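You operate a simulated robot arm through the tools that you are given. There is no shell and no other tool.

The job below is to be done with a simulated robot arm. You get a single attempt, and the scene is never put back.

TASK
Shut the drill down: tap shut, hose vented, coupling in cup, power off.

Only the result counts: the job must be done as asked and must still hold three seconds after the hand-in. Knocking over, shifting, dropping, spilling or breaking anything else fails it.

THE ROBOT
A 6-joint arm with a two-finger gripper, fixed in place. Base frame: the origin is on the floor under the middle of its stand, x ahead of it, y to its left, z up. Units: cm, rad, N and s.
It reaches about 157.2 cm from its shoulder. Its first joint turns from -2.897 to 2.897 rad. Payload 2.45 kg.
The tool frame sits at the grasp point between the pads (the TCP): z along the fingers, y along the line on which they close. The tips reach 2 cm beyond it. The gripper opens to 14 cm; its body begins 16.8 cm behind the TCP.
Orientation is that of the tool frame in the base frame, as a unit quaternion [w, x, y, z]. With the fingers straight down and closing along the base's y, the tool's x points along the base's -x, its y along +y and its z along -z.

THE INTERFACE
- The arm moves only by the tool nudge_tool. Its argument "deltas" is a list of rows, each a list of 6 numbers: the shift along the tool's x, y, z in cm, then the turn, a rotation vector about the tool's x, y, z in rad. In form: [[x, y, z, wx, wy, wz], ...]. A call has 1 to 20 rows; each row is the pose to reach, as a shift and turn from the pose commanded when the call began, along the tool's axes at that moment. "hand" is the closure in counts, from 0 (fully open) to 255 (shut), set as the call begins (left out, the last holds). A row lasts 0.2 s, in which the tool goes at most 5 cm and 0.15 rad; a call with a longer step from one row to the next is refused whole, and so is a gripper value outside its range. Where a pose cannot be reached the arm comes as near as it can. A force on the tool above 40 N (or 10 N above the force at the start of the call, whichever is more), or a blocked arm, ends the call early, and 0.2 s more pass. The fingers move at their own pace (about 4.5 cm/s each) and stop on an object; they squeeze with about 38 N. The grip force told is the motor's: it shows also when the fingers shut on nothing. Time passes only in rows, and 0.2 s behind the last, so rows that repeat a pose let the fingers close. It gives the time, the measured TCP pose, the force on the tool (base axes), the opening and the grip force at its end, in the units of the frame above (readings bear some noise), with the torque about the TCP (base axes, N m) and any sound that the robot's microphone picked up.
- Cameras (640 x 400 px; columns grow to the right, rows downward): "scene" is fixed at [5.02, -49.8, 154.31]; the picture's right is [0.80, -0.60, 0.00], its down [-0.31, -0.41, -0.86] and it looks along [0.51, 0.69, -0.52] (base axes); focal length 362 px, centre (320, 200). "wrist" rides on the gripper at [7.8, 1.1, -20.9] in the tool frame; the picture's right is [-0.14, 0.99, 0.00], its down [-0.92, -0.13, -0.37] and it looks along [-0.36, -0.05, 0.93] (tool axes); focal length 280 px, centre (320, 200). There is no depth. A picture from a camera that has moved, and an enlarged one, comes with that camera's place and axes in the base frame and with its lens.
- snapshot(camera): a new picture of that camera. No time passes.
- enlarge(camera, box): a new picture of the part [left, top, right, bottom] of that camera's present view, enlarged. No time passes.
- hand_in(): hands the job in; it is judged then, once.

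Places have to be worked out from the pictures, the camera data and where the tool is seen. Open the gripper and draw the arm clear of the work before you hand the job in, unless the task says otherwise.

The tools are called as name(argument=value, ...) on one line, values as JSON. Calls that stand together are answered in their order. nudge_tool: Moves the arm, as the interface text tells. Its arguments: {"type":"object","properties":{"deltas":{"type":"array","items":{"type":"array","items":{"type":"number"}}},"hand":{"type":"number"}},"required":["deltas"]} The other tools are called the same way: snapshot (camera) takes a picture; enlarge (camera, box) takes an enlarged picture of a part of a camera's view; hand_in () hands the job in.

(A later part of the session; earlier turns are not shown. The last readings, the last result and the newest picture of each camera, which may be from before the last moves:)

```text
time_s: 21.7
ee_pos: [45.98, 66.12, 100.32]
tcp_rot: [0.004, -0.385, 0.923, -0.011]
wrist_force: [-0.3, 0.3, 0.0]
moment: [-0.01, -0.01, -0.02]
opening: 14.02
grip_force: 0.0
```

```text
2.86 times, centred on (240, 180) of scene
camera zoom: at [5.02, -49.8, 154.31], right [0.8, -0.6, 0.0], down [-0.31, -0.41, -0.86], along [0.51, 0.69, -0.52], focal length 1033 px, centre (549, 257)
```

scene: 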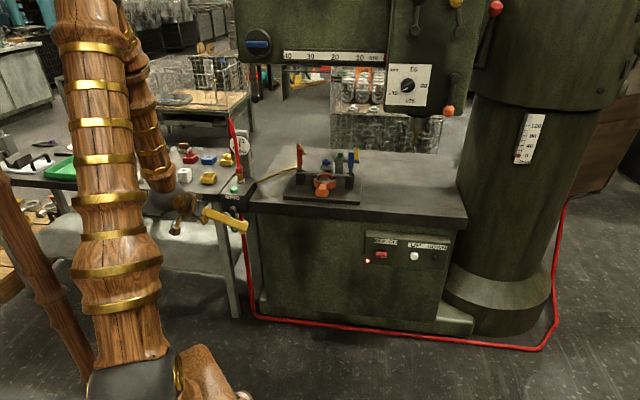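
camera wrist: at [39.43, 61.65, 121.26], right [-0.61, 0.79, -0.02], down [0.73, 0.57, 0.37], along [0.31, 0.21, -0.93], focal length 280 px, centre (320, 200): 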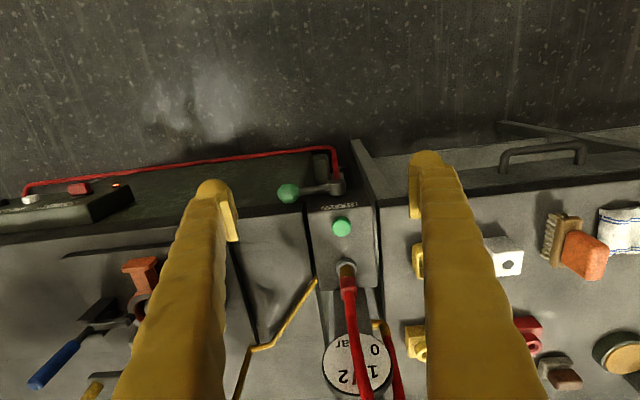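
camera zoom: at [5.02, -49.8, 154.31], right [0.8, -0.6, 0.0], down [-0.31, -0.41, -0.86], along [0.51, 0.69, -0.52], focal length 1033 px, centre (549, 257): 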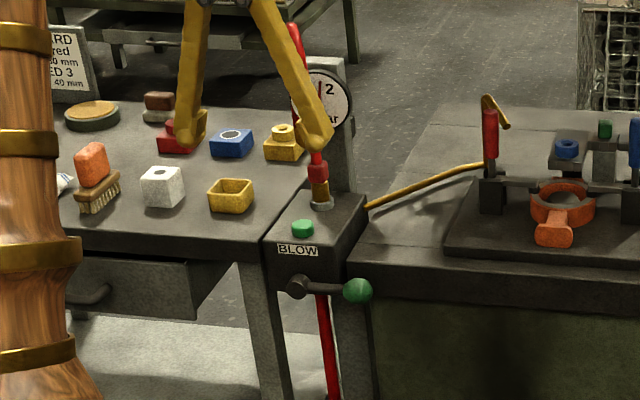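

enlarge(camera="scene", box=[210, 185, 270, 225])

enlarge(camera="wrist", box=[240, 140, 410, 260])

enlarge(camera="wrist", box=[290, 250, 450, 400])

```text
10.00 times, centred on (240, 205) of scene
camera zoom: at [5.02, -49.8, 154.31], right [0.8, -0.6, 0.0], down [-0.31, -0.41, -0.86], along [0.51, 0.69, -0.52], focal length 3615 px, centre (1120, 150)
```

zoom: 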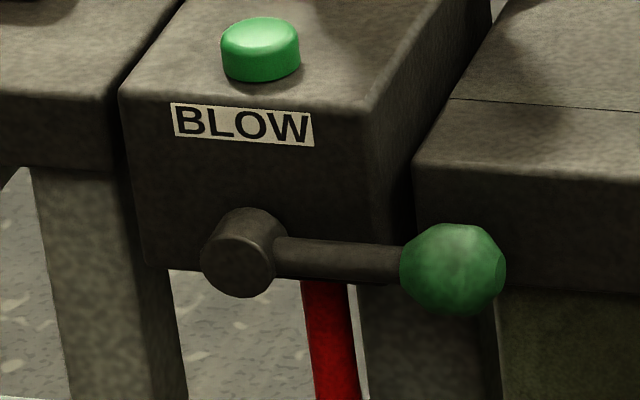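

```text
3.33 times, centred on (325, 200) of wrist
camera zoom: at [39.43, 61.65, 121.26], right [-0.61, 0.79, -0.02], down [0.73, 0.57, 0.37], along [0.31, 0.21, -0.93], focal length 935 px, centre (303, 200)
```

zoom: 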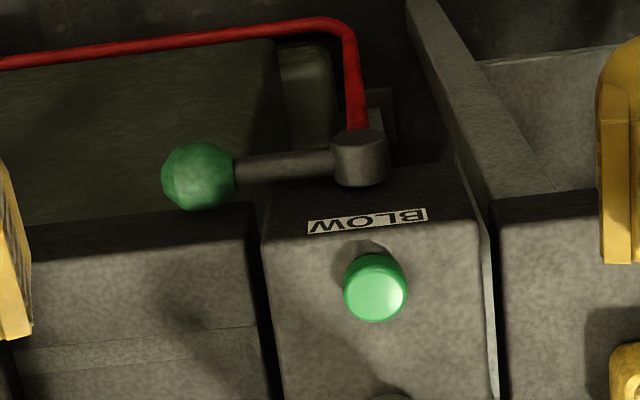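

```text
2.67 times, centred on (370, 325) of wrist
camera zoom: at [39.43, 61.65, 121.26], right [-0.61, 0.79, -0.02], down [0.73, 0.57, 0.37], along [0.31, 0.21, -0.93], focal length 748 px, centre (187, -133)
```

zoom: 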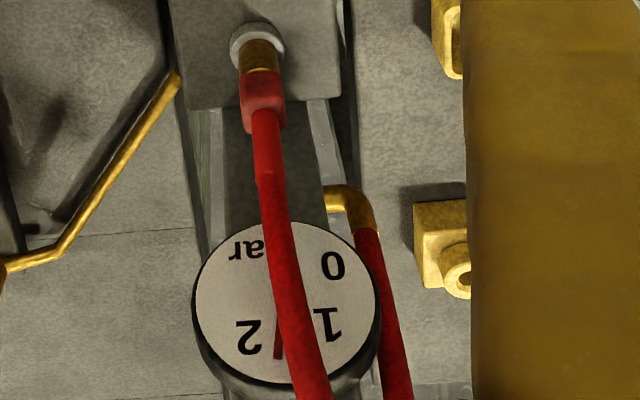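

The lever is horizontal now, so the tap is shut (parallel to the BLOW label edge). Next: the button at (54.3, 76.5), top z≈80.2. I move above it while closing the fingers.

nudge_tool(deltas=[[-2.6, 0.3, 1, 0, 0, 0], [-5.3, 0.7, 2.5, 0, 0, 0], [-8, 1, 5, 0, 0, 0], [-10.6, 1.4, 8, 0, 0, 0], [-13.2, 1.7, 11, 0, 0, 0], [-13.2, 1.7, 11.8, 0, 0, 0], [-13.2, 1.7, 11.8, 0, 0, 0], [-13.2, 1.7, 11.8, 0, 0, 0]], hand=255)

snapshot(camera="wrist")

enlarge(camera="scene", box=[190, 120, 290, 220])

```text
time_s: 23.5
ee_pos: [54.23, 76.4, 88.42]
tcp_rot: [0.004, -0.385, 0.923, -0.011]
wrist_force: [-0.1, -0.8, -0.3]
moment: [0.0, 0.03, -0.03]
opening: 0.01
grip_force: 16.1
```

```text
taken
camera wrist: at [47.61, 71.96, 109.35], right [-0.61, 0.79, -0.02], down [0.73, 0.57, 0.37], along [0.31, 0.21, -0.93], focal length 280 px, centre (320, 200)
```

wrist: 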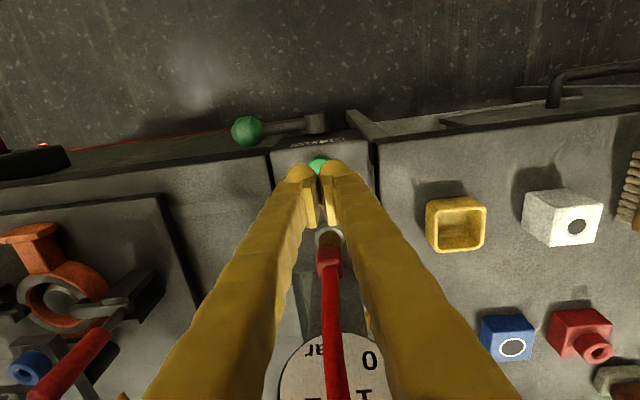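

```text
4.00 times, centred on (240, 170) of scene
camera zoom: at [5.02, -49.8, 154.31], right [0.8, -0.6, 0.0], down [-0.31, -0.41, -0.86], along [0.51, 0.69, -0.52], focal length 1446 px, centre (640, 320)
```

zoom: 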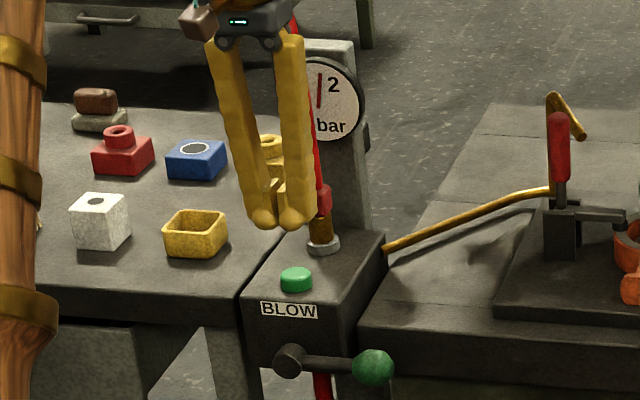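

The closed fingertips sit over the button. I lower slowly to press it.

nudge_tool(deltas=[[0, 0, 2, 0, 0, 0], [0, 0, 4, 0, 0, 0], [0, 0, 5.3, 0, 0, 0], [0, 0, 5.8, 0, 0, 0], [0, 0, 6.2, 0, 0, 0], [0, 0, 6.5, 0, 0, 0], [0, 0, 6.8, 0, 0, 0], [0, 0, 6.8, 0, 0, 0]])

snapshot(camera="wrist")

enlarge(camera="scene", box=[190, 120, 290, 220])

```text
time_s: 25.3
ee_pos: [54.3, 76.29, 81.75]
tcp_rot: [0.005, -0.385, 0.923, -0.011]
wrist_force: [-3.6, -2.6, 18.1]
moment: [0.09, 0.07, 0.05]
opening: 0.57
grip_force: 29.6
```

```text
taken
camera wrist: at [47.75, 71.84, 102.63], right [-0.61, 0.79, -0.02], down [0.73, 0.57, 0.37], along [0.31, 0.21, -0.93], focal length 280 px, centre (320, 200)
```

wrist: 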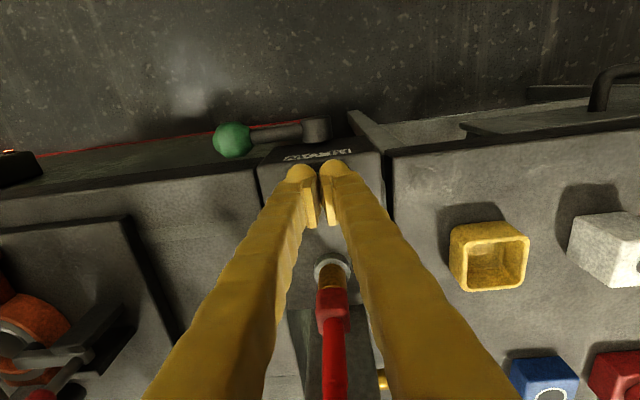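

```text
4.00 times, centred on (240, 170) of scene
camera zoom: at [5.02, -49.8, 154.31], right [0.8, -0.6, 0.0], down [-0.31, -0.41, -0.86], along [0.51, 0.69, -0.52], focal length 1446 px, centre (640, 320)
```

zoom: 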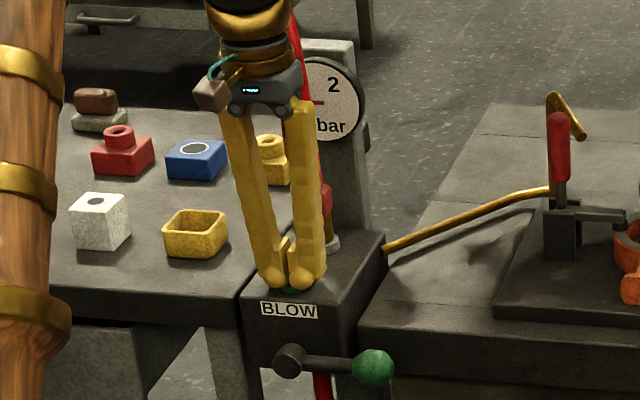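

The button is pressed (18 N) and the gauge needle is falling. I hold it down for a while longer.

nudge_tool(deltas=[[0, 0, 0, 0, 0, 0], [0, 0, 0, 0, 0, 0], [0, 0, 0, 0, 0, 0], [0, 0, 0, 0, 0, 0], [0, 0, 0, 0, 0, 0], [0, 0, 0, 0, 0, 0], [0, 0, 0, 0, 0, 0], [0, 0, 0, 0, 0, 0], [0, 0, 0, 0, 0, 0], [0, 0, 0, 0, 0, 0], [0, 0, 0, 0, 0, 0], [0, 0, 0, 0, 0, 0], [0, 0, 0, 0, 0, 0], [0, 0, 0, 0, 0, 0], [0, 0, 0, 0, 0, 0]])

enlarge(camera="scene", box=[210, 120, 290, 180])

```text
time_s: 28.5
ee_pos: [54.24, 76.26, 81.75]
tcp_rot: [0.004, -0.385, 0.923, -0.012]
wrist_force: [4.2, 6.5, 23.0]
moment: [0.3, 0.0, 0.0]
opening: 0.6
grip_force: 29.3
```

```text
6.67 times, centred on (250, 150) of scene
camera zoom: at [5.02, -49.8, 154.31], right [0.8, -0.6, 0.0], down [-0.31, -0.41, -0.86], along [0.51, 0.69, -0.52], focal length 2410 px, centre (787, 533)
```

zoom: 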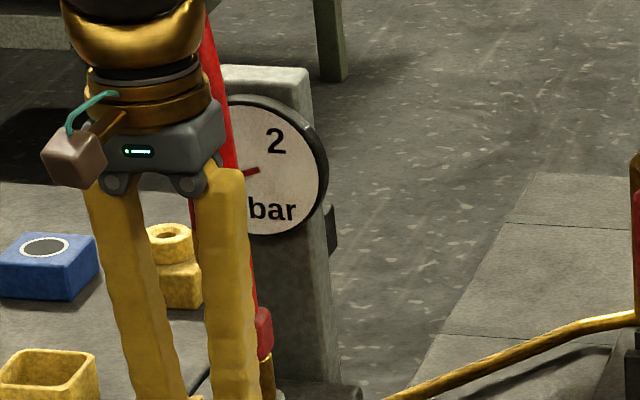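

The needle now points toward the 0 end. I hold a little longer, then lift off and check the gauge.

nudge_tool(deltas=[[0, 0, 0, 0, 0, 0], [0, 0, 0, 0, 0, 0], [0, 0, 0, 0, 0, 0], [0, 0, 0, 0, 0, 0], [0, 0, 0, 0, 0, 0], [0, 0, 0, 0, 0, 0], [0, 0, 0, 0, 0, 0], [0, 0, 0, 0, 0, 0], [0, 0, 0, 0, 0, 0], [0, 0, 0, 0, 0, 0], [0, 0, 0, 0, 0, 0], [0, 0, -2, 0, 0, 0], [0, 0, -6, 0, 0, 0], [3, 0, -10, 0, 0, 0], [7, 0, -12, 0, 0, 0], [11, 0, -14, 0, 0, 0], [11, 0, -14, 0, 0, 0]])

snapshot(camera="wrist")

enlarge(camera="scene", box=[205, 110, 285, 230])

```text
time_s: 32.1
ee_pos: [46.26, 68.65, 95.72]
tcp_rot: [0.004, -0.385, 0.923, -0.011]
wrist_force: [0.3, -0.7, 0.6]
moment: [0.02, -0.01, 0.03]
opening: 0.0
grip_force: 29.5
```

```text
taken
camera wrist: at [39.75, 64.19, 116.63], right [-0.61, 0.79, -0.02], down [0.73, 0.57, 0.37], along [0.31, 0.21, -0.93], focal length 280 px, centre (320, 200)
```

wrist: 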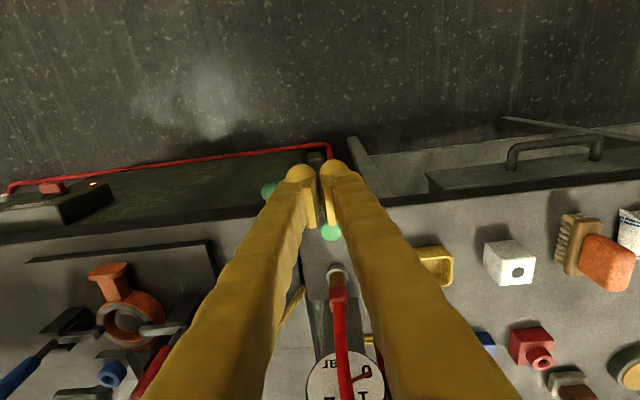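

```text
3.33 times, centred on (245, 170) of scene
camera zoom: at [5.02, -49.8, 154.31], right [0.8, -0.6, 0.0], down [-0.31, -0.41, -0.86], along [0.51, 0.69, -0.52], focal length 1205 px, centre (570, 300)
```

zoom: 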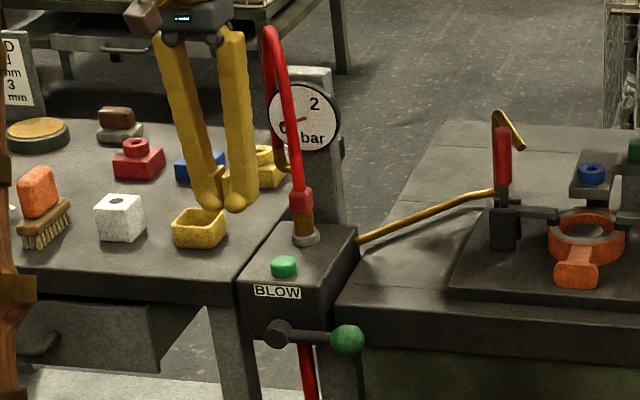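

I enlarge the gauge in both views to check that it is at zero.

enlarge(camera="scene", box=[220, 125, 270, 165])

enlarge(camera="wrist", box=[290, 325, 400, 400])

```text
10.00 times, centred on (245, 145) of scene
camera zoom: at [5.02, -49.8, 154.31], right [0.8, -0.6, 0.0], down [-0.31, -0.41, -0.86], along [0.51, 0.69, -0.52], focal length 3615 px, centre (1070, 750)
```

zoom: 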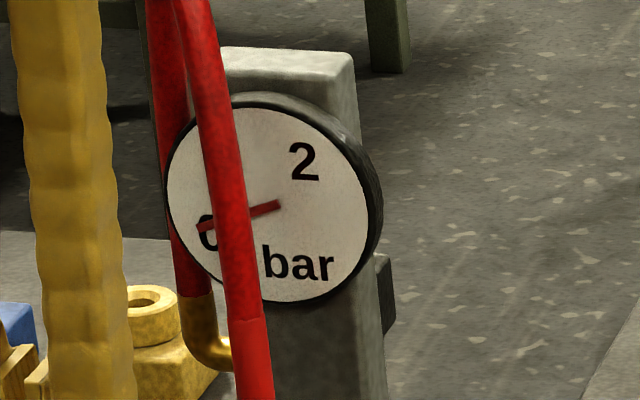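

```text
5.33 times, centred on (345, 362) of wrist
camera zoom: at [39.75, 64.19, 116.63], right [-0.61, 0.79, -0.02], down [0.73, 0.57, 0.37], along [0.31, 0.21, -0.93], focal length 1495 px, centre (187, -667)
```

zoom: 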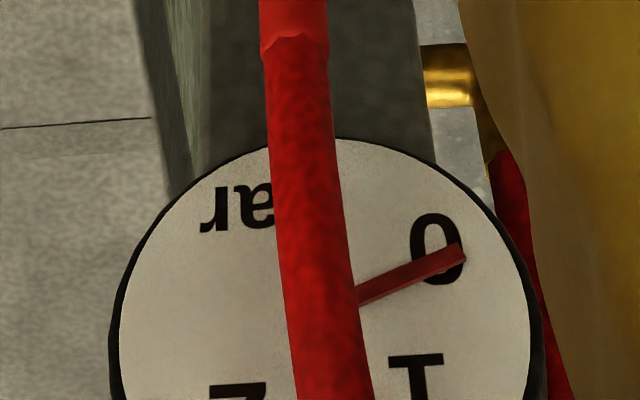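

The needle rests on 0, so the hose is vented. The coupling (red hex) is at about (59.7, 81.8), z 83.7–87.4, with a sleeve above it; I approach it from the front at a 43° tilt so the hose and gauge stay clear, stopping ~10 cm short first.

nudge_tool(deltas=[[-2, 0, 0, 0, -0.125, 0], [-4, 0, 0, 0, -0.25, 0], [-6, 0, 0, 0, -0.375, 0], [-8, -0.1, 0.2, 0, -0.5, 0], [-10, -0.2, 0.4, 0, -0.625, 0], [-12, -0.3, 0.6, 0, -0.75, 0], [-12, -0.3, 0.6, 0, -0.75, 0]], hand=128)

snapshot(camera="wrist")

enlarge(camera="scene", box=[205, 110, 285, 230])

```text
time_s: 33.7
ee_pos: [54.91, 77.13, 94.96]
tcp_rot: [0.341, -0.362, 0.858, 0.132]
wrist_force: [-0.3, 0.6, 0.2]
moment: [-0.03, 0.02, -0.01]
opening: 6.98
grip_force: 0.1
out of reach, approached as far as the arm can: row 6
```

```text
taken
camera wrist: at [40.06, 63.78, 105.02], right [-0.63, 0.77, 0.07], down [0.38, 0.22, 0.9], along [0.68, 0.6, -0.43], focal length 280 px, centre (320, 200)
```

wrist: 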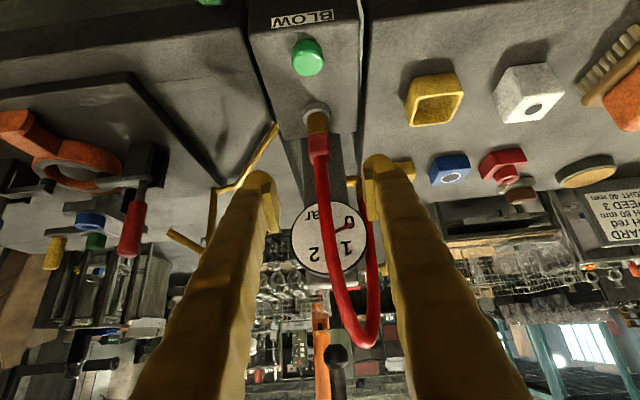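

```text
3.33 times, centred on (245, 170) of scene
camera zoom: at [5.02, -49.8, 154.31], right [0.8, -0.6, 0.0], down [-0.31, -0.41, -0.86], along [0.51, 0.69, -0.52], focal length 1205 px, centre (570, 300)
```

zoom: 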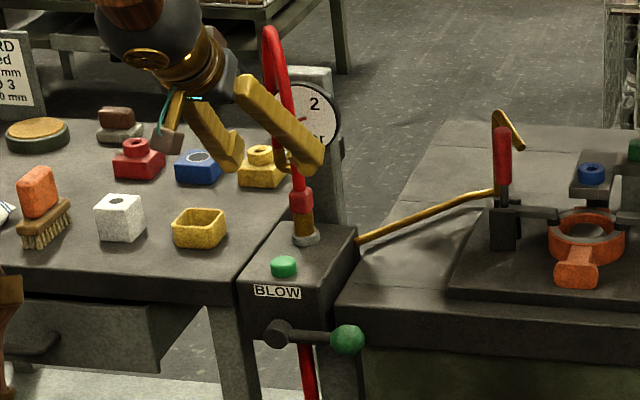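

Good view of the coupling between the fingers. I enlarge it to fix its position and see the sleeve and the hose loop.

enlarge(camera="wrist", box=[240, 80, 400, 230])

enlarge(camera="wrist", box=[280, 160, 420, 360])

enlarge(camera="wrist", box=[380, 50, 620, 200])

enlarge(camera="scene", box=[210, 130, 270, 190])

```text
2.67 times, centred on (320, 155) of wrist
camera zoom: at [40.06, 63.78, 105.02], right [-0.63, 0.77, 0.07], down [0.38, 0.22, 0.9], along [0.68, 0.6, -0.43], focal length 748 px, centre (320, 320)
```

zoom: 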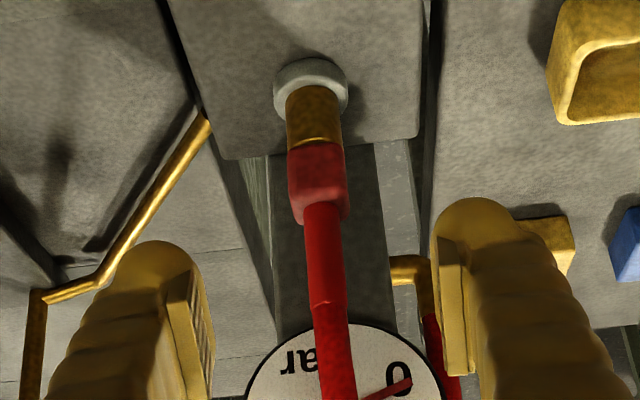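

```text
2.00 times, centred on (350, 260) of wrist
camera zoom: at [40.06, 63.78, 105.02], right [-0.63, 0.77, 0.07], down [0.38, 0.22, 0.9], along [0.68, 0.6, -0.43], focal length 561 px, centre (260, 80)
```

zoom: 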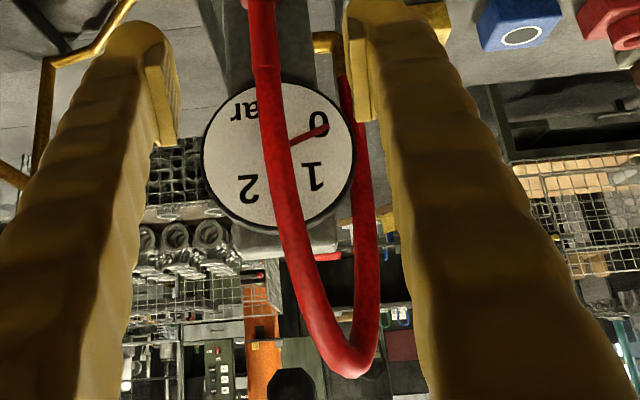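

```text
2.67 times, centred on (500, 125) of wrist
camera zoom: at [40.06, 63.78, 105.02], right [-0.63, 0.77, 0.07], down [0.38, 0.22, 0.9], along [0.68, 0.6, -0.43], focal length 748 px, centre (-160, 400)
```

zoom: 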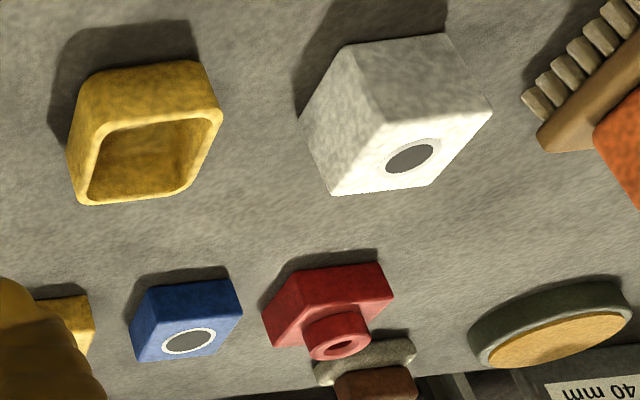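

```text
6.67 times, centred on (240, 160) of scene
camera zoom: at [5.02, -49.8, 154.31], right [0.8, -0.6, 0.0], down [-0.31, -0.41, -0.86], along [0.51, 0.69, -0.52], focal length 2410 px, centre (853, 467)
```

zoom: 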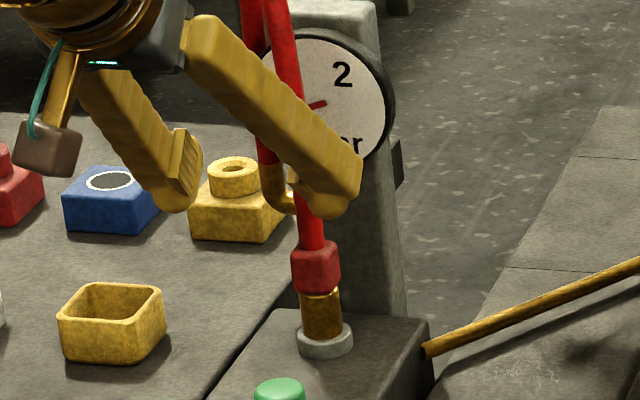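

The coupling is at (59.9, 81.8), z≈83.4–86.8, sleeve above; the cup's rim centre is (49.5, 91.0, 82.2), straight left of it. I advance along the fingers so the pads straddle the coupling's top, then look before closing.

nudge_tool(deltas=[[0.1, 0, 2.5, 0, 0, 0], [0.2, 0, 5, 0, 0, 0], [0.3, -0.1, 7.5, 0, 0, 0], [0.44, -0.1, 9.8, 0, 0, 0], [0.44, -0.1, 9.8, 0, 0, 0]])

snapshot(camera="wrist")

enlarge(camera="scene", box=[210, 130, 270, 190])

```text
time_s: 34.9
ee_pos: [59.81, 81.36, 87.63]
tcp_rot: [0.342, -0.362, 0.857, 0.13]
wrist_force: [-0.2, -0.2, -0.2]
moment: [-0.02, -0.01, -0.01]
opening: 6.98
grip_force: 0.1
```

```text
taken
camera wrist: at [44.83, 68.15, 97.57], right [-0.64, 0.77, 0.07], down [0.37, 0.23, 0.9], along [0.68, 0.6, -0.43], focal length 280 px, centre (320, 200)
```

wrist: 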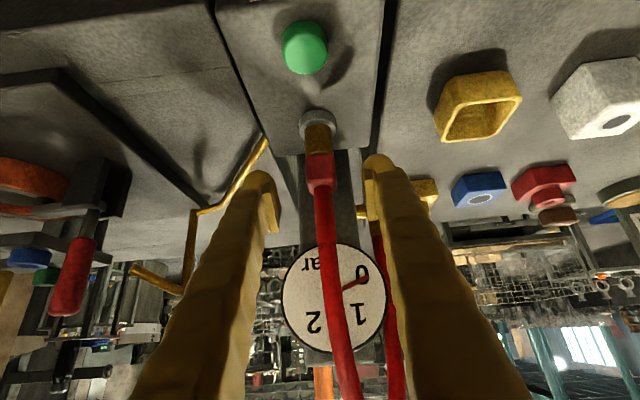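

```text
6.67 times, centred on (240, 160) of scene
camera zoom: at [5.02, -49.8, 154.31], right [0.8, -0.6, 0.0], down [-0.31, -0.41, -0.86], along [0.51, 0.69, -0.52], focal length 2410 px, centre (853, 467)
```

zoom: 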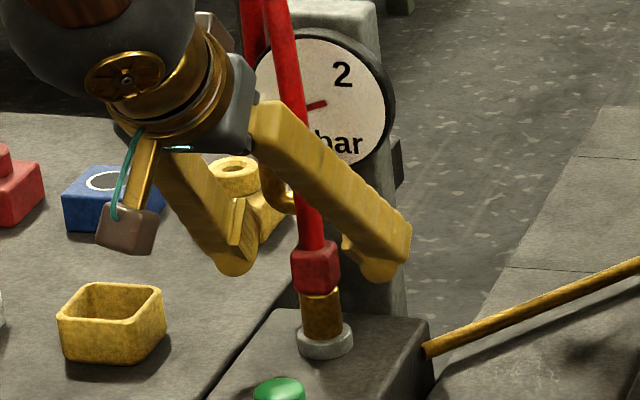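

The coupling's top lies between the pads, centred. I close the gripper on it.

nudge_tool(deltas=[[0, 0, 0, 0, 0, 0], [0, 0, 0, 0, 0, 0], [0, 0, 0, 0, 0, 0], [0, 0, 0, 0, 0, 0], [0, 0, 0, 0, 0, 0], [0, 0, 0, 0, 0, 0]], hand=255)

snapshot(camera="wrist")

enlarge(camera="scene", box=[210, 130, 270, 190])

```text
time_s: 36.3
ee_pos: [59.67, 81.46, 87.55]
tcp_rot: [0.342, -0.362, 0.857, 0.13]
wrist_force: [1.0, 1.0, 0.7]
moment: [0.04, -0.05, -0.03]
opening: 2.46
grip_force: 38.0
```

```text
taken
camera wrist: at [44.81, 68.14, 97.58], right [-0.64, 0.77, 0.07], down [0.37, 0.23, 0.9], along [0.68, 0.6, -0.43], focal length 280 px, centre (320, 200)
```

wrist: 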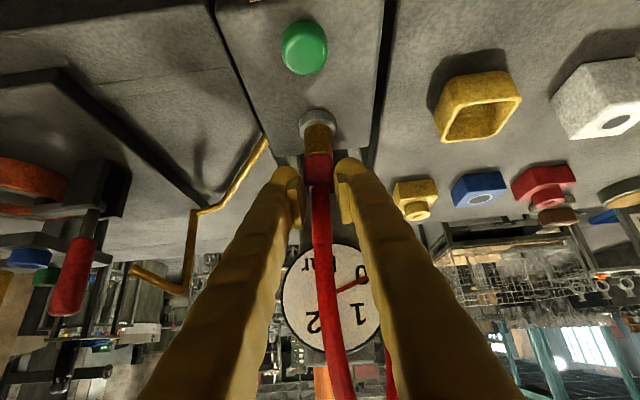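

```text
6.67 times, centred on (240, 160) of scene
camera zoom: at [5.02, -49.8, 154.31], right [0.8, -0.6, 0.0], down [-0.31, -0.41, -0.86], along [0.51, 0.69, -0.52], focal length 2410 px, centre (853, 467)
```

zoom: 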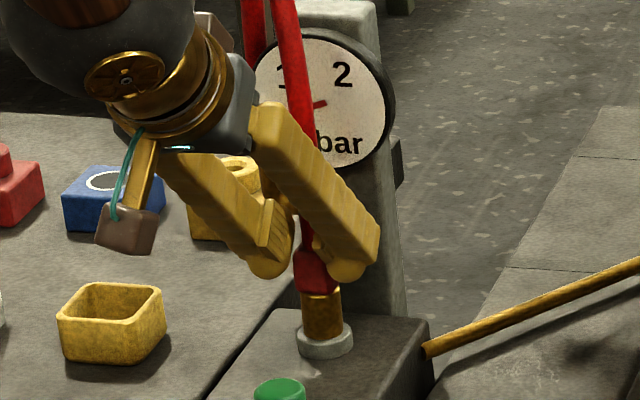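

The coupling is gripped (2.46 cm, 38 N). I pull straight up slowly.

nudge_tool(deltas=[[-0.34, -0.01, -0.37, 0, 0, 0], [-0.68, -0.02, -0.73, 0, 0, 0], [-1.02, -0.04, -1.1, 0, 0, 0], [-1.36, -0.05, -1.46, 0, 0, 0], [-1.7, -0.06, -1.83, 0, 0, 0], [-2.04, -0.07, -2.19, 0, 0, 0], [-2.38, -0.09, -2.56, 0, 0, 0], [-2.72, -0.1, -2.92, 0, 0, 0]])

snapshot(camera="wrist")

enlarge(camera="scene", box=[210, 120, 270, 190])

```text
time_s: 38.1
ee_pos: [59.71, 81.28, 91.53]
tcp_rot: [0.342, -0.362, 0.857, 0.13]
wrist_force: [0.3, 0.2, -1.8]
moment: [-0.08, 0.04, 0.02]
opening: 2.48
grip_force: 38.0
```

```text
taken
camera wrist: at [44.75, 68.1, 101.54], right [-0.64, 0.77, 0.07], down [0.37, 0.23, 0.9], along [0.68, 0.6, -0.43], focal length 280 px, centre (320, 200)
```

wrist: 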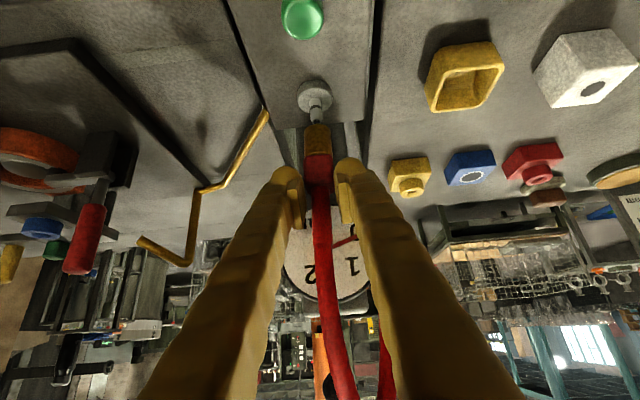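

```text
5.71 times, centred on (240, 155) of scene
camera zoom: at [5.02, -49.8, 154.31], right [0.8, -0.6, 0.0], down [-0.31, -0.41, -0.86], along [0.51, 0.69, -0.52], focal length 2066 px, centre (777, 457)
```

zoom: 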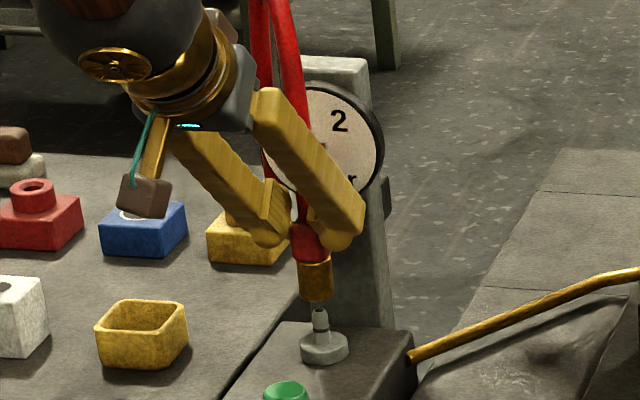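

The coupling (red body with its brass lower part) came off the steel spigot; its bottom is ~7 cm below the TCP. I lift 2.5 cm more and carry it ~14 cm to the left over the cup.

nudge_tool(deltas=[[-0.55, -0.02, -0.6, 0, 0, 0], [-1.1, -0.04, -1.2, 0, 0, 0], [-1.7, -0.06, -1.83, 0, 0, 0], [-1.66, 1.7, -1.93, 0, 0, 0], [-1.61, 3.5, -2.03, 0, 0, 0], [-1.57, 5.2, -2.13, 0, 0, 0], [-1.53, 7, -2.22, 0, 0, 0], [-1.49, 8.7, -2.32, 0, 0, 0], [-1.44, 10.4, -2.42, 0, 0, 0], [-1.4, 12.2, -2.52, 0, 0, 0], [-1.36, 13.87, -2.62, 0, 0, 0], [-1.36, 13.87, -2.62, 0, 0, 0]])

snapshot(camera="wrist")

enlarge(camera="scene", box=[180, 110, 270, 200])

```text
time_s: 40.7
ee_pos: [49.26, 90.66, 94.09]
tcp_rot: [0.341, -0.363, 0.857, 0.131]
wrist_force: [0.9, 0.0, -2.8]
moment: [0.0, -0.02, 0.01]
opening: 2.49
grip_force: 38.7
```

```text
taken
camera wrist: at [34.34, 77.31, 104.03], right [-0.64, 0.77, 0.07], down [0.37, 0.23, 0.9], along [0.68, 0.6, -0.43], focal length 280 px, centre (320, 200)
```

wrist: 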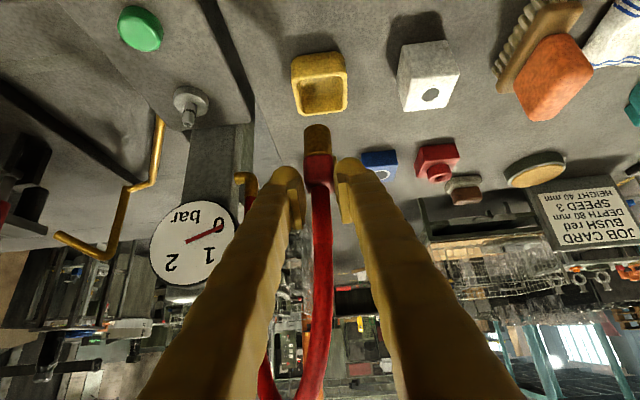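

```text
4.44 times, centred on (225, 155) of scene
camera zoom: at [5.02, -49.8, 154.31], right [0.8, -0.6, 0.0], down [-0.31, -0.41, -0.86], along [0.51, 0.69, -0.52], focal length 1607 px, centre (742, 400)
```

zoom: 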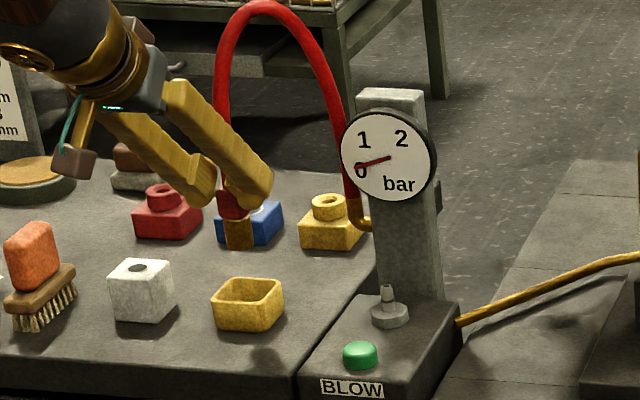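

The coupling hangs above the cup. I enlarge to check the alignment before lowering.

enlarge(camera="wrist", box=[260, 30, 390, 190])

enlarge(camera="scene", box=[185, 150, 235, 195])

```text
2.50 times, centred on (325, 110) of wrist
camera zoom: at [34.34, 77.31, 104.03], right [-0.64, 0.77, 0.07], down [0.37, 0.23, 0.9], along [0.68, 0.6, -0.43], focal length 701 px, centre (308, 425)
```

zoom: 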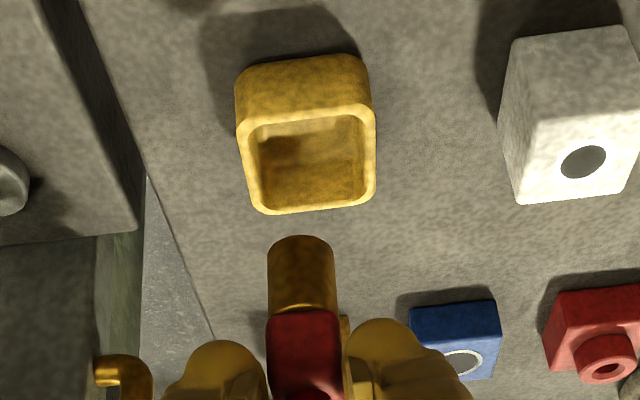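

```text
8.89 times, centred on (210, 172) of scene
camera zoom: at [5.02, -49.8, 154.31], right [0.8, -0.6, 0.0], down [-0.31, -0.41, -0.86], along [0.51, 0.69, -0.52], focal length 3214 px, centre (1298, 444)
```

zoom: 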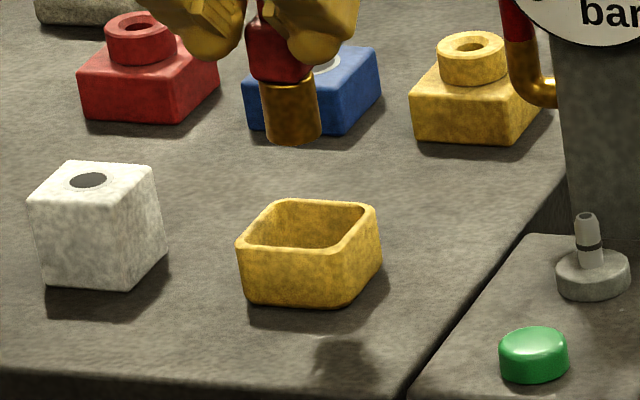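

Relative to the cup's opening the coupling looks ~0.5 cm too far right and ~0.9 cm too near. I correct that and lower 3.5 cm, staying above the rim, then re-check.

nudge_tool(deltas=[[-0.33, 0.25, 0.3, 0, 0, 0], [-0.66, 0.5, 0.61, 0, 0, 0], [0.1, 0.53, 1.5, 0, 0, 0], [0.9, 0.56, 2.3, 0, 0, 0], [1.72, 0.59, 3.17, 0, 0, 0], [1.72, 0.59, 3.17, 0, 0, 0]])

enlarge(camera="wrist", box=[260, 50, 390, 210])

enlarge(camera="scene", box=[185, 150, 235, 195])

```text
time_s: 42.1
ee_pos: [49.56, 91.55, 90.62]
tcp_rot: [0.342, -0.362, 0.857, 0.13]
wrist_force: [0.8, -0.2, -2.1]
moment: [0.0, 0.06, 0.01]
opening: 2.49
grip_force: 38.5
```

```text
2.50 times, centred on (325, 130) of wrist
camera zoom: at [34.64, 78.29, 100.52], right [-0.64, 0.77, 0.07], down [0.37, 0.23, 0.9], along [0.68, 0.6, -0.43], focal length 701 px, centre (308, 375)
```

zoom: 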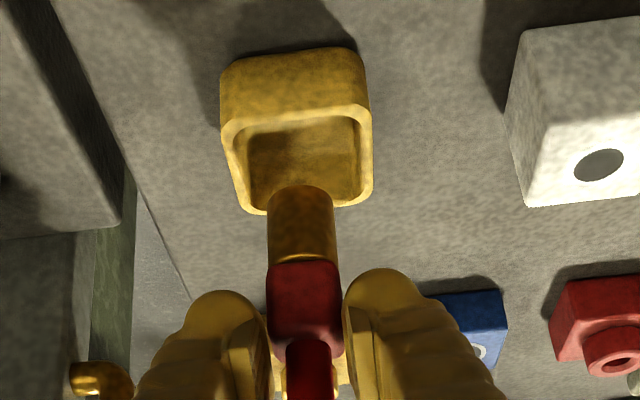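

```text
8.89 times, centred on (210, 172) of scene
camera zoom: at [5.02, -49.8, 154.31], right [0.8, -0.6, 0.0], down [-0.31, -0.41, -0.86], along [0.51, 0.69, -0.52], focal length 3214 px, centre (1298, 444)
```

zoom: 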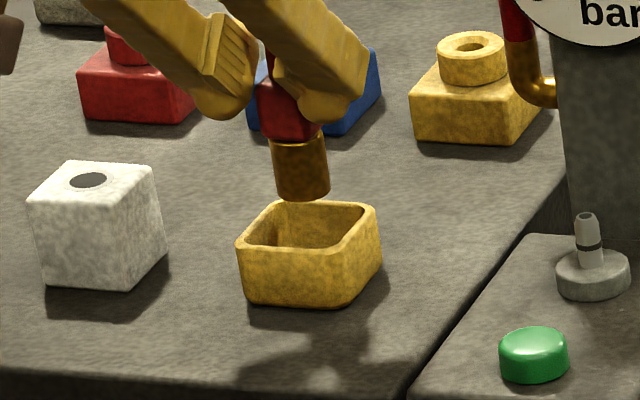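

Now aligned to ~0.2 cm, with the brass end ~1.9 cm above the rim. I lower it into the cup gently.

nudge_tool(deltas=[[0.27, 0.16, 0.43, 0, 0, 0], [0.61, 0.17, 0.8, 0, 0, 0], [0.95, 0.19, 1.16, 0, 0, 0], [1.29, 0.2, 1.53, 0, 0, 0], [1.63, 0.21, 1.9, 0, 0, 0], [1.97, 0.22, 2.26, 0, 0, 0], [2.31, 0.24, 2.63, 0, 0, 0], [2.51, 0.25, 2.85, 0, 0, 0]])

enlarge(camera="wrist", box=[260, 50, 390, 210])

enlarge(camera="scene", box=[185, 150, 235, 195])

```text
time_s: 43.9
ee_pos: [49.46, 91.84, 86.72]
tcp_rot: [0.342, -0.362, 0.857, 0.13]
wrist_force: [0.0, 0.1, -2.7]
moment: [-0.04, 0.05, -0.01]
opening: 2.47
grip_force: 37.7
```

```text
2.50 times, centred on (325, 130) of wrist
camera zoom: at [34.52, 78.51, 96.76], right [-0.64, 0.77, 0.07], down [0.37, 0.23, 0.9], along [0.68, 0.6, -0.43], focal length 701 px, centre (308, 375)
```

zoom: 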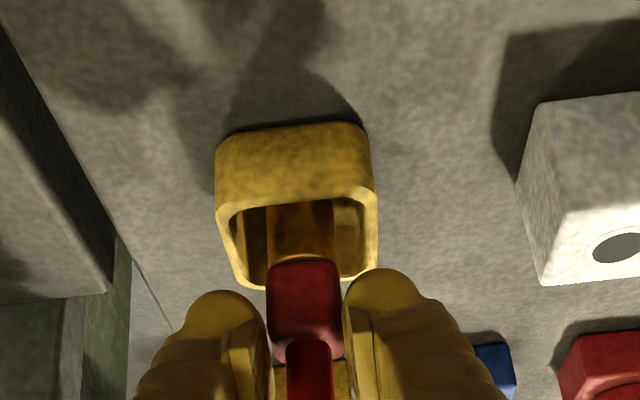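

```text
8.89 times, centred on (210, 172) of scene
camera zoom: at [5.02, -49.8, 154.31], right [0.8, -0.6, 0.0], down [-0.31, -0.41, -0.86], along [0.51, 0.69, -0.52], focal length 3214 px, centre (1298, 444)
```

zoom: 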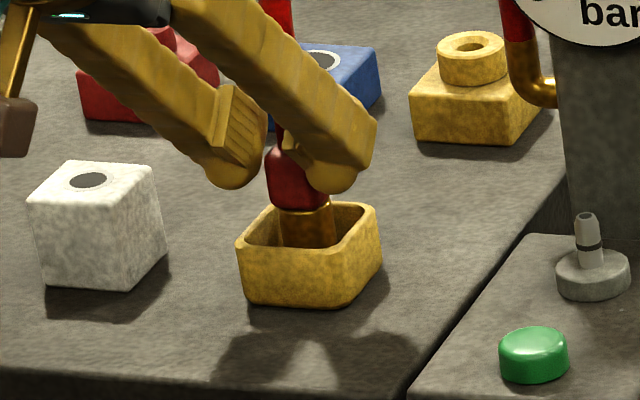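

The brass end is inside the cup with no contact yet. I lower in tiny steps to feel the bottom.

nudge_tool(deltas=[[0.14, 0, 0.15, 0, 0, 0], [0.27, 0.01, 0.29, 0, 0, 0]])

```text
time_s: 44.5
ee_pos: [49.57, 91.8, 86.28]
tcp_rot: [0.342, -0.364, 0.857, 0.132]
wrist_force: [0.0, -0.9, -1.0]
moment: [-0.01, 0.04, 0.0]
opening: 2.48
grip_force: 38.2
```

Force is still near zero; I go another 0.3 cm.

nudge_tool(deltas=[[0.1, 0, 0.11, 0, 0, 0], [0.2, 0.01, 0.22, 0, 0, 0]])

```text
time_s: 45.1
ee_pos: [49.53, 91.78, 85.94]
tcp_rot: [0.342, -0.363, 0.857, 0.131]
wrist_force: [-0.4, 0.5, -2.2]
moment: [-0.05, 0.03, -0.01]
opening: 2.48
grip_force: 38.2
```

Still no bottom contact; I look again before going lower.

enlarge(camera="wrist", box=[260, 80, 390, 230])

enlarge(camera="scene", box=[190, 150, 225, 190])

```text
2.67 times, centred on (325, 155) of wrist
camera zoom: at [34.56, 78.48, 96.05], right [-0.63, 0.77, 0.07], down [0.37, 0.23, 0.9], along [0.68, 0.6, -0.43], focal length 748 px, centre (307, 320)
```

zoom: 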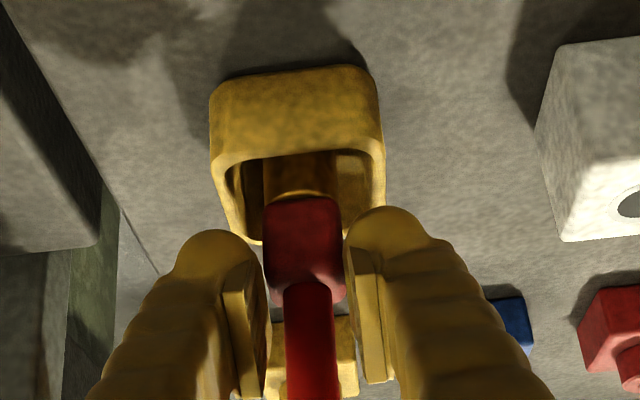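

```text
10.00 times, centred on (208, 170) of scene
camera zoom: at [5.02, -49.8, 154.31], right [0.8, -0.6, 0.0], down [-0.31, -0.41, -0.86], along [0.51, 0.69, -0.52], focal length 3615 px, centre (1445, 500)
```

zoom: 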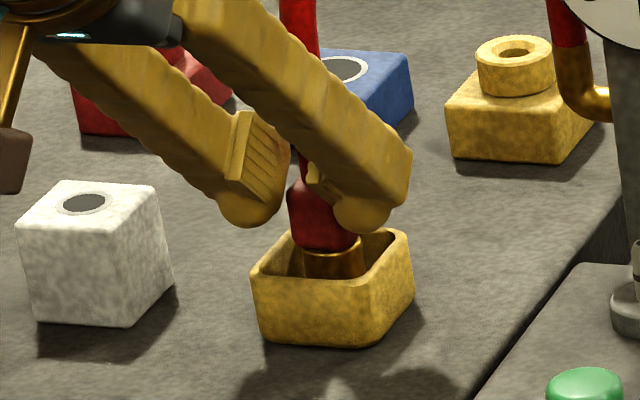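

By the scene view the bottom is still ~0.6 cm away. I continue in small steps.

nudge_tool(deltas=[[0.1, 0, 0.11, 0, 0, 0], [0.2, 0.01, 0.22, 0, 0, 0]])

nudge_tool(deltas=[[0.1, 0, 0.11, 0, 0, 0], [0.17, 0.01, 0.18, 0, 0, 0]])

```text
time_s: 45.7
ee_pos: [49.42, 91.78, 86.0]
tcp_rot: [0.342, -0.363, 0.857, 0.131]
wrist_force: [-6.0, -2.7, 20.4]
moment: [-0.25, 0.09, 0.01]
opening: 2.46
grip_force: 37.6
```

```text
time_s: 46.3
ee_pos: [49.54, 91.92, 85.72]
tcp_rot: [0.343, -0.362, 0.857, 0.131]
wrist_force: [-3.0, 7.2, 33.7]
moment: [0.35, -0.09, -0.02]
opening: 2.47
grip_force: 38.0
```

The coupling has reached the cup's floor (20–34 N). I ease up 0.4 cm to unload, then open the fingers to about 5.5 cm.

nudge_tool(deltas=[[-0.14, 0, -0.15, 0, 0, 0], [-0.27, -0.01, -0.29, 0, 0, 0]])

nudge_tool(deltas=[[0, 0, 0, 0, 0, 0], [0, 0, 0, 0, 0, 0], [0, 0, 0, 0, 0, 0], [0, 0, 0, 0, 0, 0]], hand=155)

snapshot(camera="wrist")

enlarge(camera="scene", box=[190, 130, 240, 190])

```text
time_s: 46.9
ee_pos: [49.45, 91.72, 85.56]
tcp_rot: [0.34, -0.363, 0.858, 0.129]
wrist_force: [0.1, 1.8, 3.4]
moment: [0.14, -0.02, 0.02]
opening: 2.48
grip_force: 38.2
```

```text
time_s: 47.9
ee_pos: [49.5, 91.67, 85.91]
tcp_rot: [0.342, -0.362, 0.857, 0.13]
wrist_force: [-0.1, -0.3, -0.4]
moment: [-0.01, -0.02, 0.01]
opening: 5.49
grip_force: 0.1
```

```text
taken
camera wrist: at [34.53, 78.5, 95.89], right [-0.64, 0.77, 0.07], down [0.37, 0.23, 0.9], along [0.68, 0.6, -0.43], focal length 280 px, centre (320, 200)
```

wrist: 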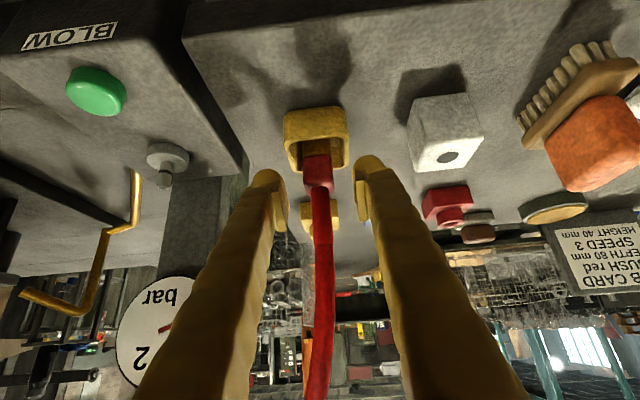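

```text
6.67 times, centred on (215, 160) of scene
camera zoom: at [5.02, -49.8, 154.31], right [0.8, -0.6, 0.0], down [-0.31, -0.41, -0.86], along [0.51, 0.69, -0.52], focal length 2410 px, centre (1020, 467)
```

zoom: 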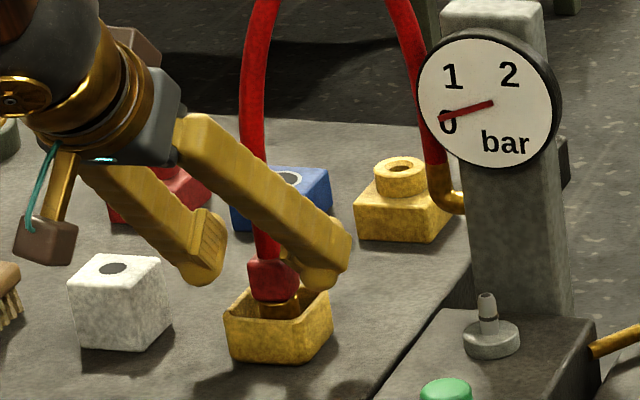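

The coupling stands in the cup, released. I draw back along the fingers slowly so that the hose slips out between the tips.

nudge_tool(deltas=[[0, 0, -1, 0, 0, 0], [0, 0, -2, 0, 0, 0], [0, 0, -3.5, 0, 0, 0], [0, 0, -5.5, 0, 0, 0], [0, 0, -8, 0, 0, 0], [0, 0, -11, 0, 0, 0], [0, 0, -14, 0, 0, 0], [0, 0, -14, 0, 0, 0]])

snapshot(camera="wrist")

enlarge(camera="scene", box=[170, 90, 270, 190])

```text
time_s: 49.7
ee_pos: [42.52, 85.18, 96.37]
tcp_rot: [0.342, -0.362, 0.857, 0.131]
wrist_force: [0.3, 0.4, -0.6]
moment: [0.0, -0.02, 0.01]
opening: 5.5
grip_force: 0.1
```

```text
taken
camera wrist: at [27.66, 71.87, 106.22], right [-0.64, 0.77, 0.07], down [0.37, 0.23, 0.9], along [0.68, 0.6, -0.43], focal length 280 px, centre (320, 200)
```

wrist: 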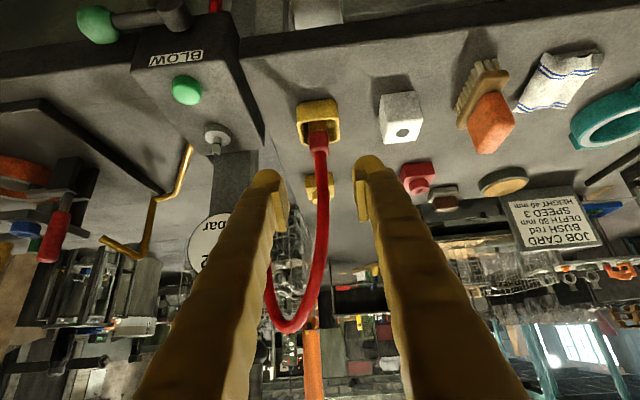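

```text
4.00 times, centred on (220, 140) of scene
camera zoom: at [5.02, -49.8, 154.31], right [0.8, -0.6, 0.0], down [-0.31, -0.41, -0.86], along [0.51, 0.69, -0.52], focal length 1446 px, centre (720, 440)
```

zoom: 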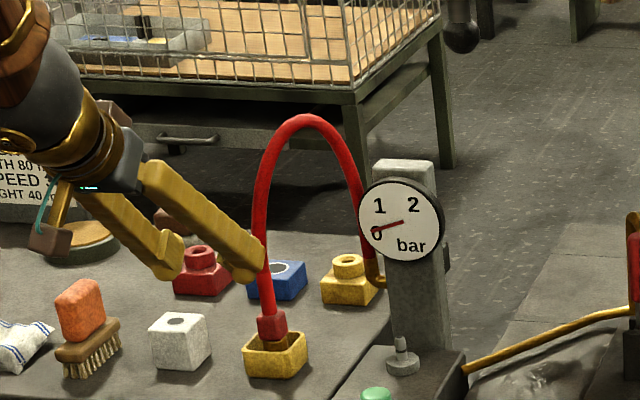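

The coupling stays upright in the cup and the gauge reads 0. Now the power switch, which triangulates to about (93.1, 27.8, 58.9) with the bar pointing right (ON). I retreat from the bench and swing over to the right, in front of the machine.

nudge_tool(deltas=[[1.17, -1.11, -4.46, 0, 0.1, 0], [2.33, -2.22, -8.92, 0, 0.2, 0], [3.5, -3.32, -13.37, 0, 0.3, 0], [4.66, -4.43, -17.83, 0, 0.4, 0], [5.76, -8.83, -17.96, 0, 0.4, 0], [6.86, -13.22, -18.09, 0, 0.4, 0], [7.97, -17.62, -18.22, 0, 0.4, 0], [9.07, -22.02, -18.35, 0, 0.4, 0], [10.17, -26.42, -18.48, 0, 0.4, 0], [11.27, -30.81, -18.62, 0, 0.4, 0], [12.37, -35.21, -18.75, 0, 0.4, 0], [13.48, -39.6, -18.88, 0, 0.4, 0], [14.58, -44.0, -19.0, 0, 0.4, 0], [15.68, -48.4, -19.14, 0, 0.4, 0], [16.78, -52.8, -19.27, 0, 0.4, 0], [16.78, -52.8, -19.27, 0, 0.4, 0]])

snapshot(camera="scene")

snapshot(camera="wrist")

```text
time_s: 53.1
ee_pos: [62.23, 30.19, 100.09]
tcp_rot: [0.164, -0.382, 0.908, 0.055]
wrist_force: [-0.3, 0.2, -0.7]
moment: [-0.01, 0.02, 0.0]
opening: 5.46
grip_force: 0.1
```

```text
taken
```

scene: 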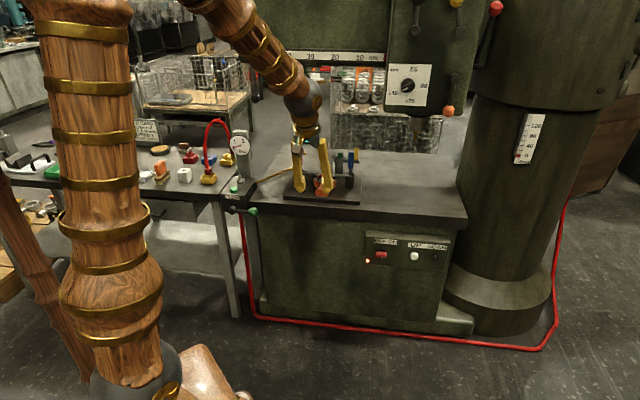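

```text
taken
camera wrist: at [51.08, 20.84, 117.13], right [-0.61, 0.79, 0.02], down [0.6, 0.45, 0.66], along [0.51, 0.42, -0.75], focal length 280 px, centre (320, 200)
```

wrist: 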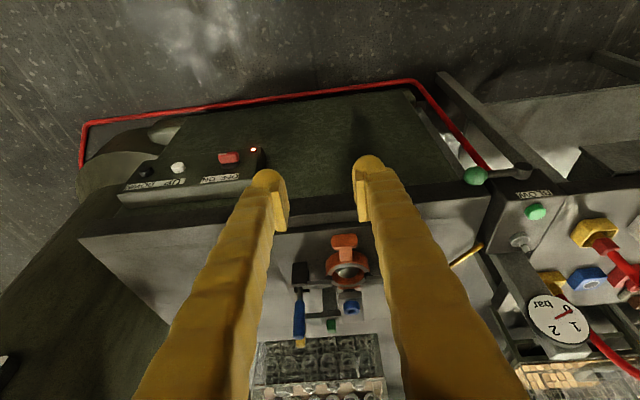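

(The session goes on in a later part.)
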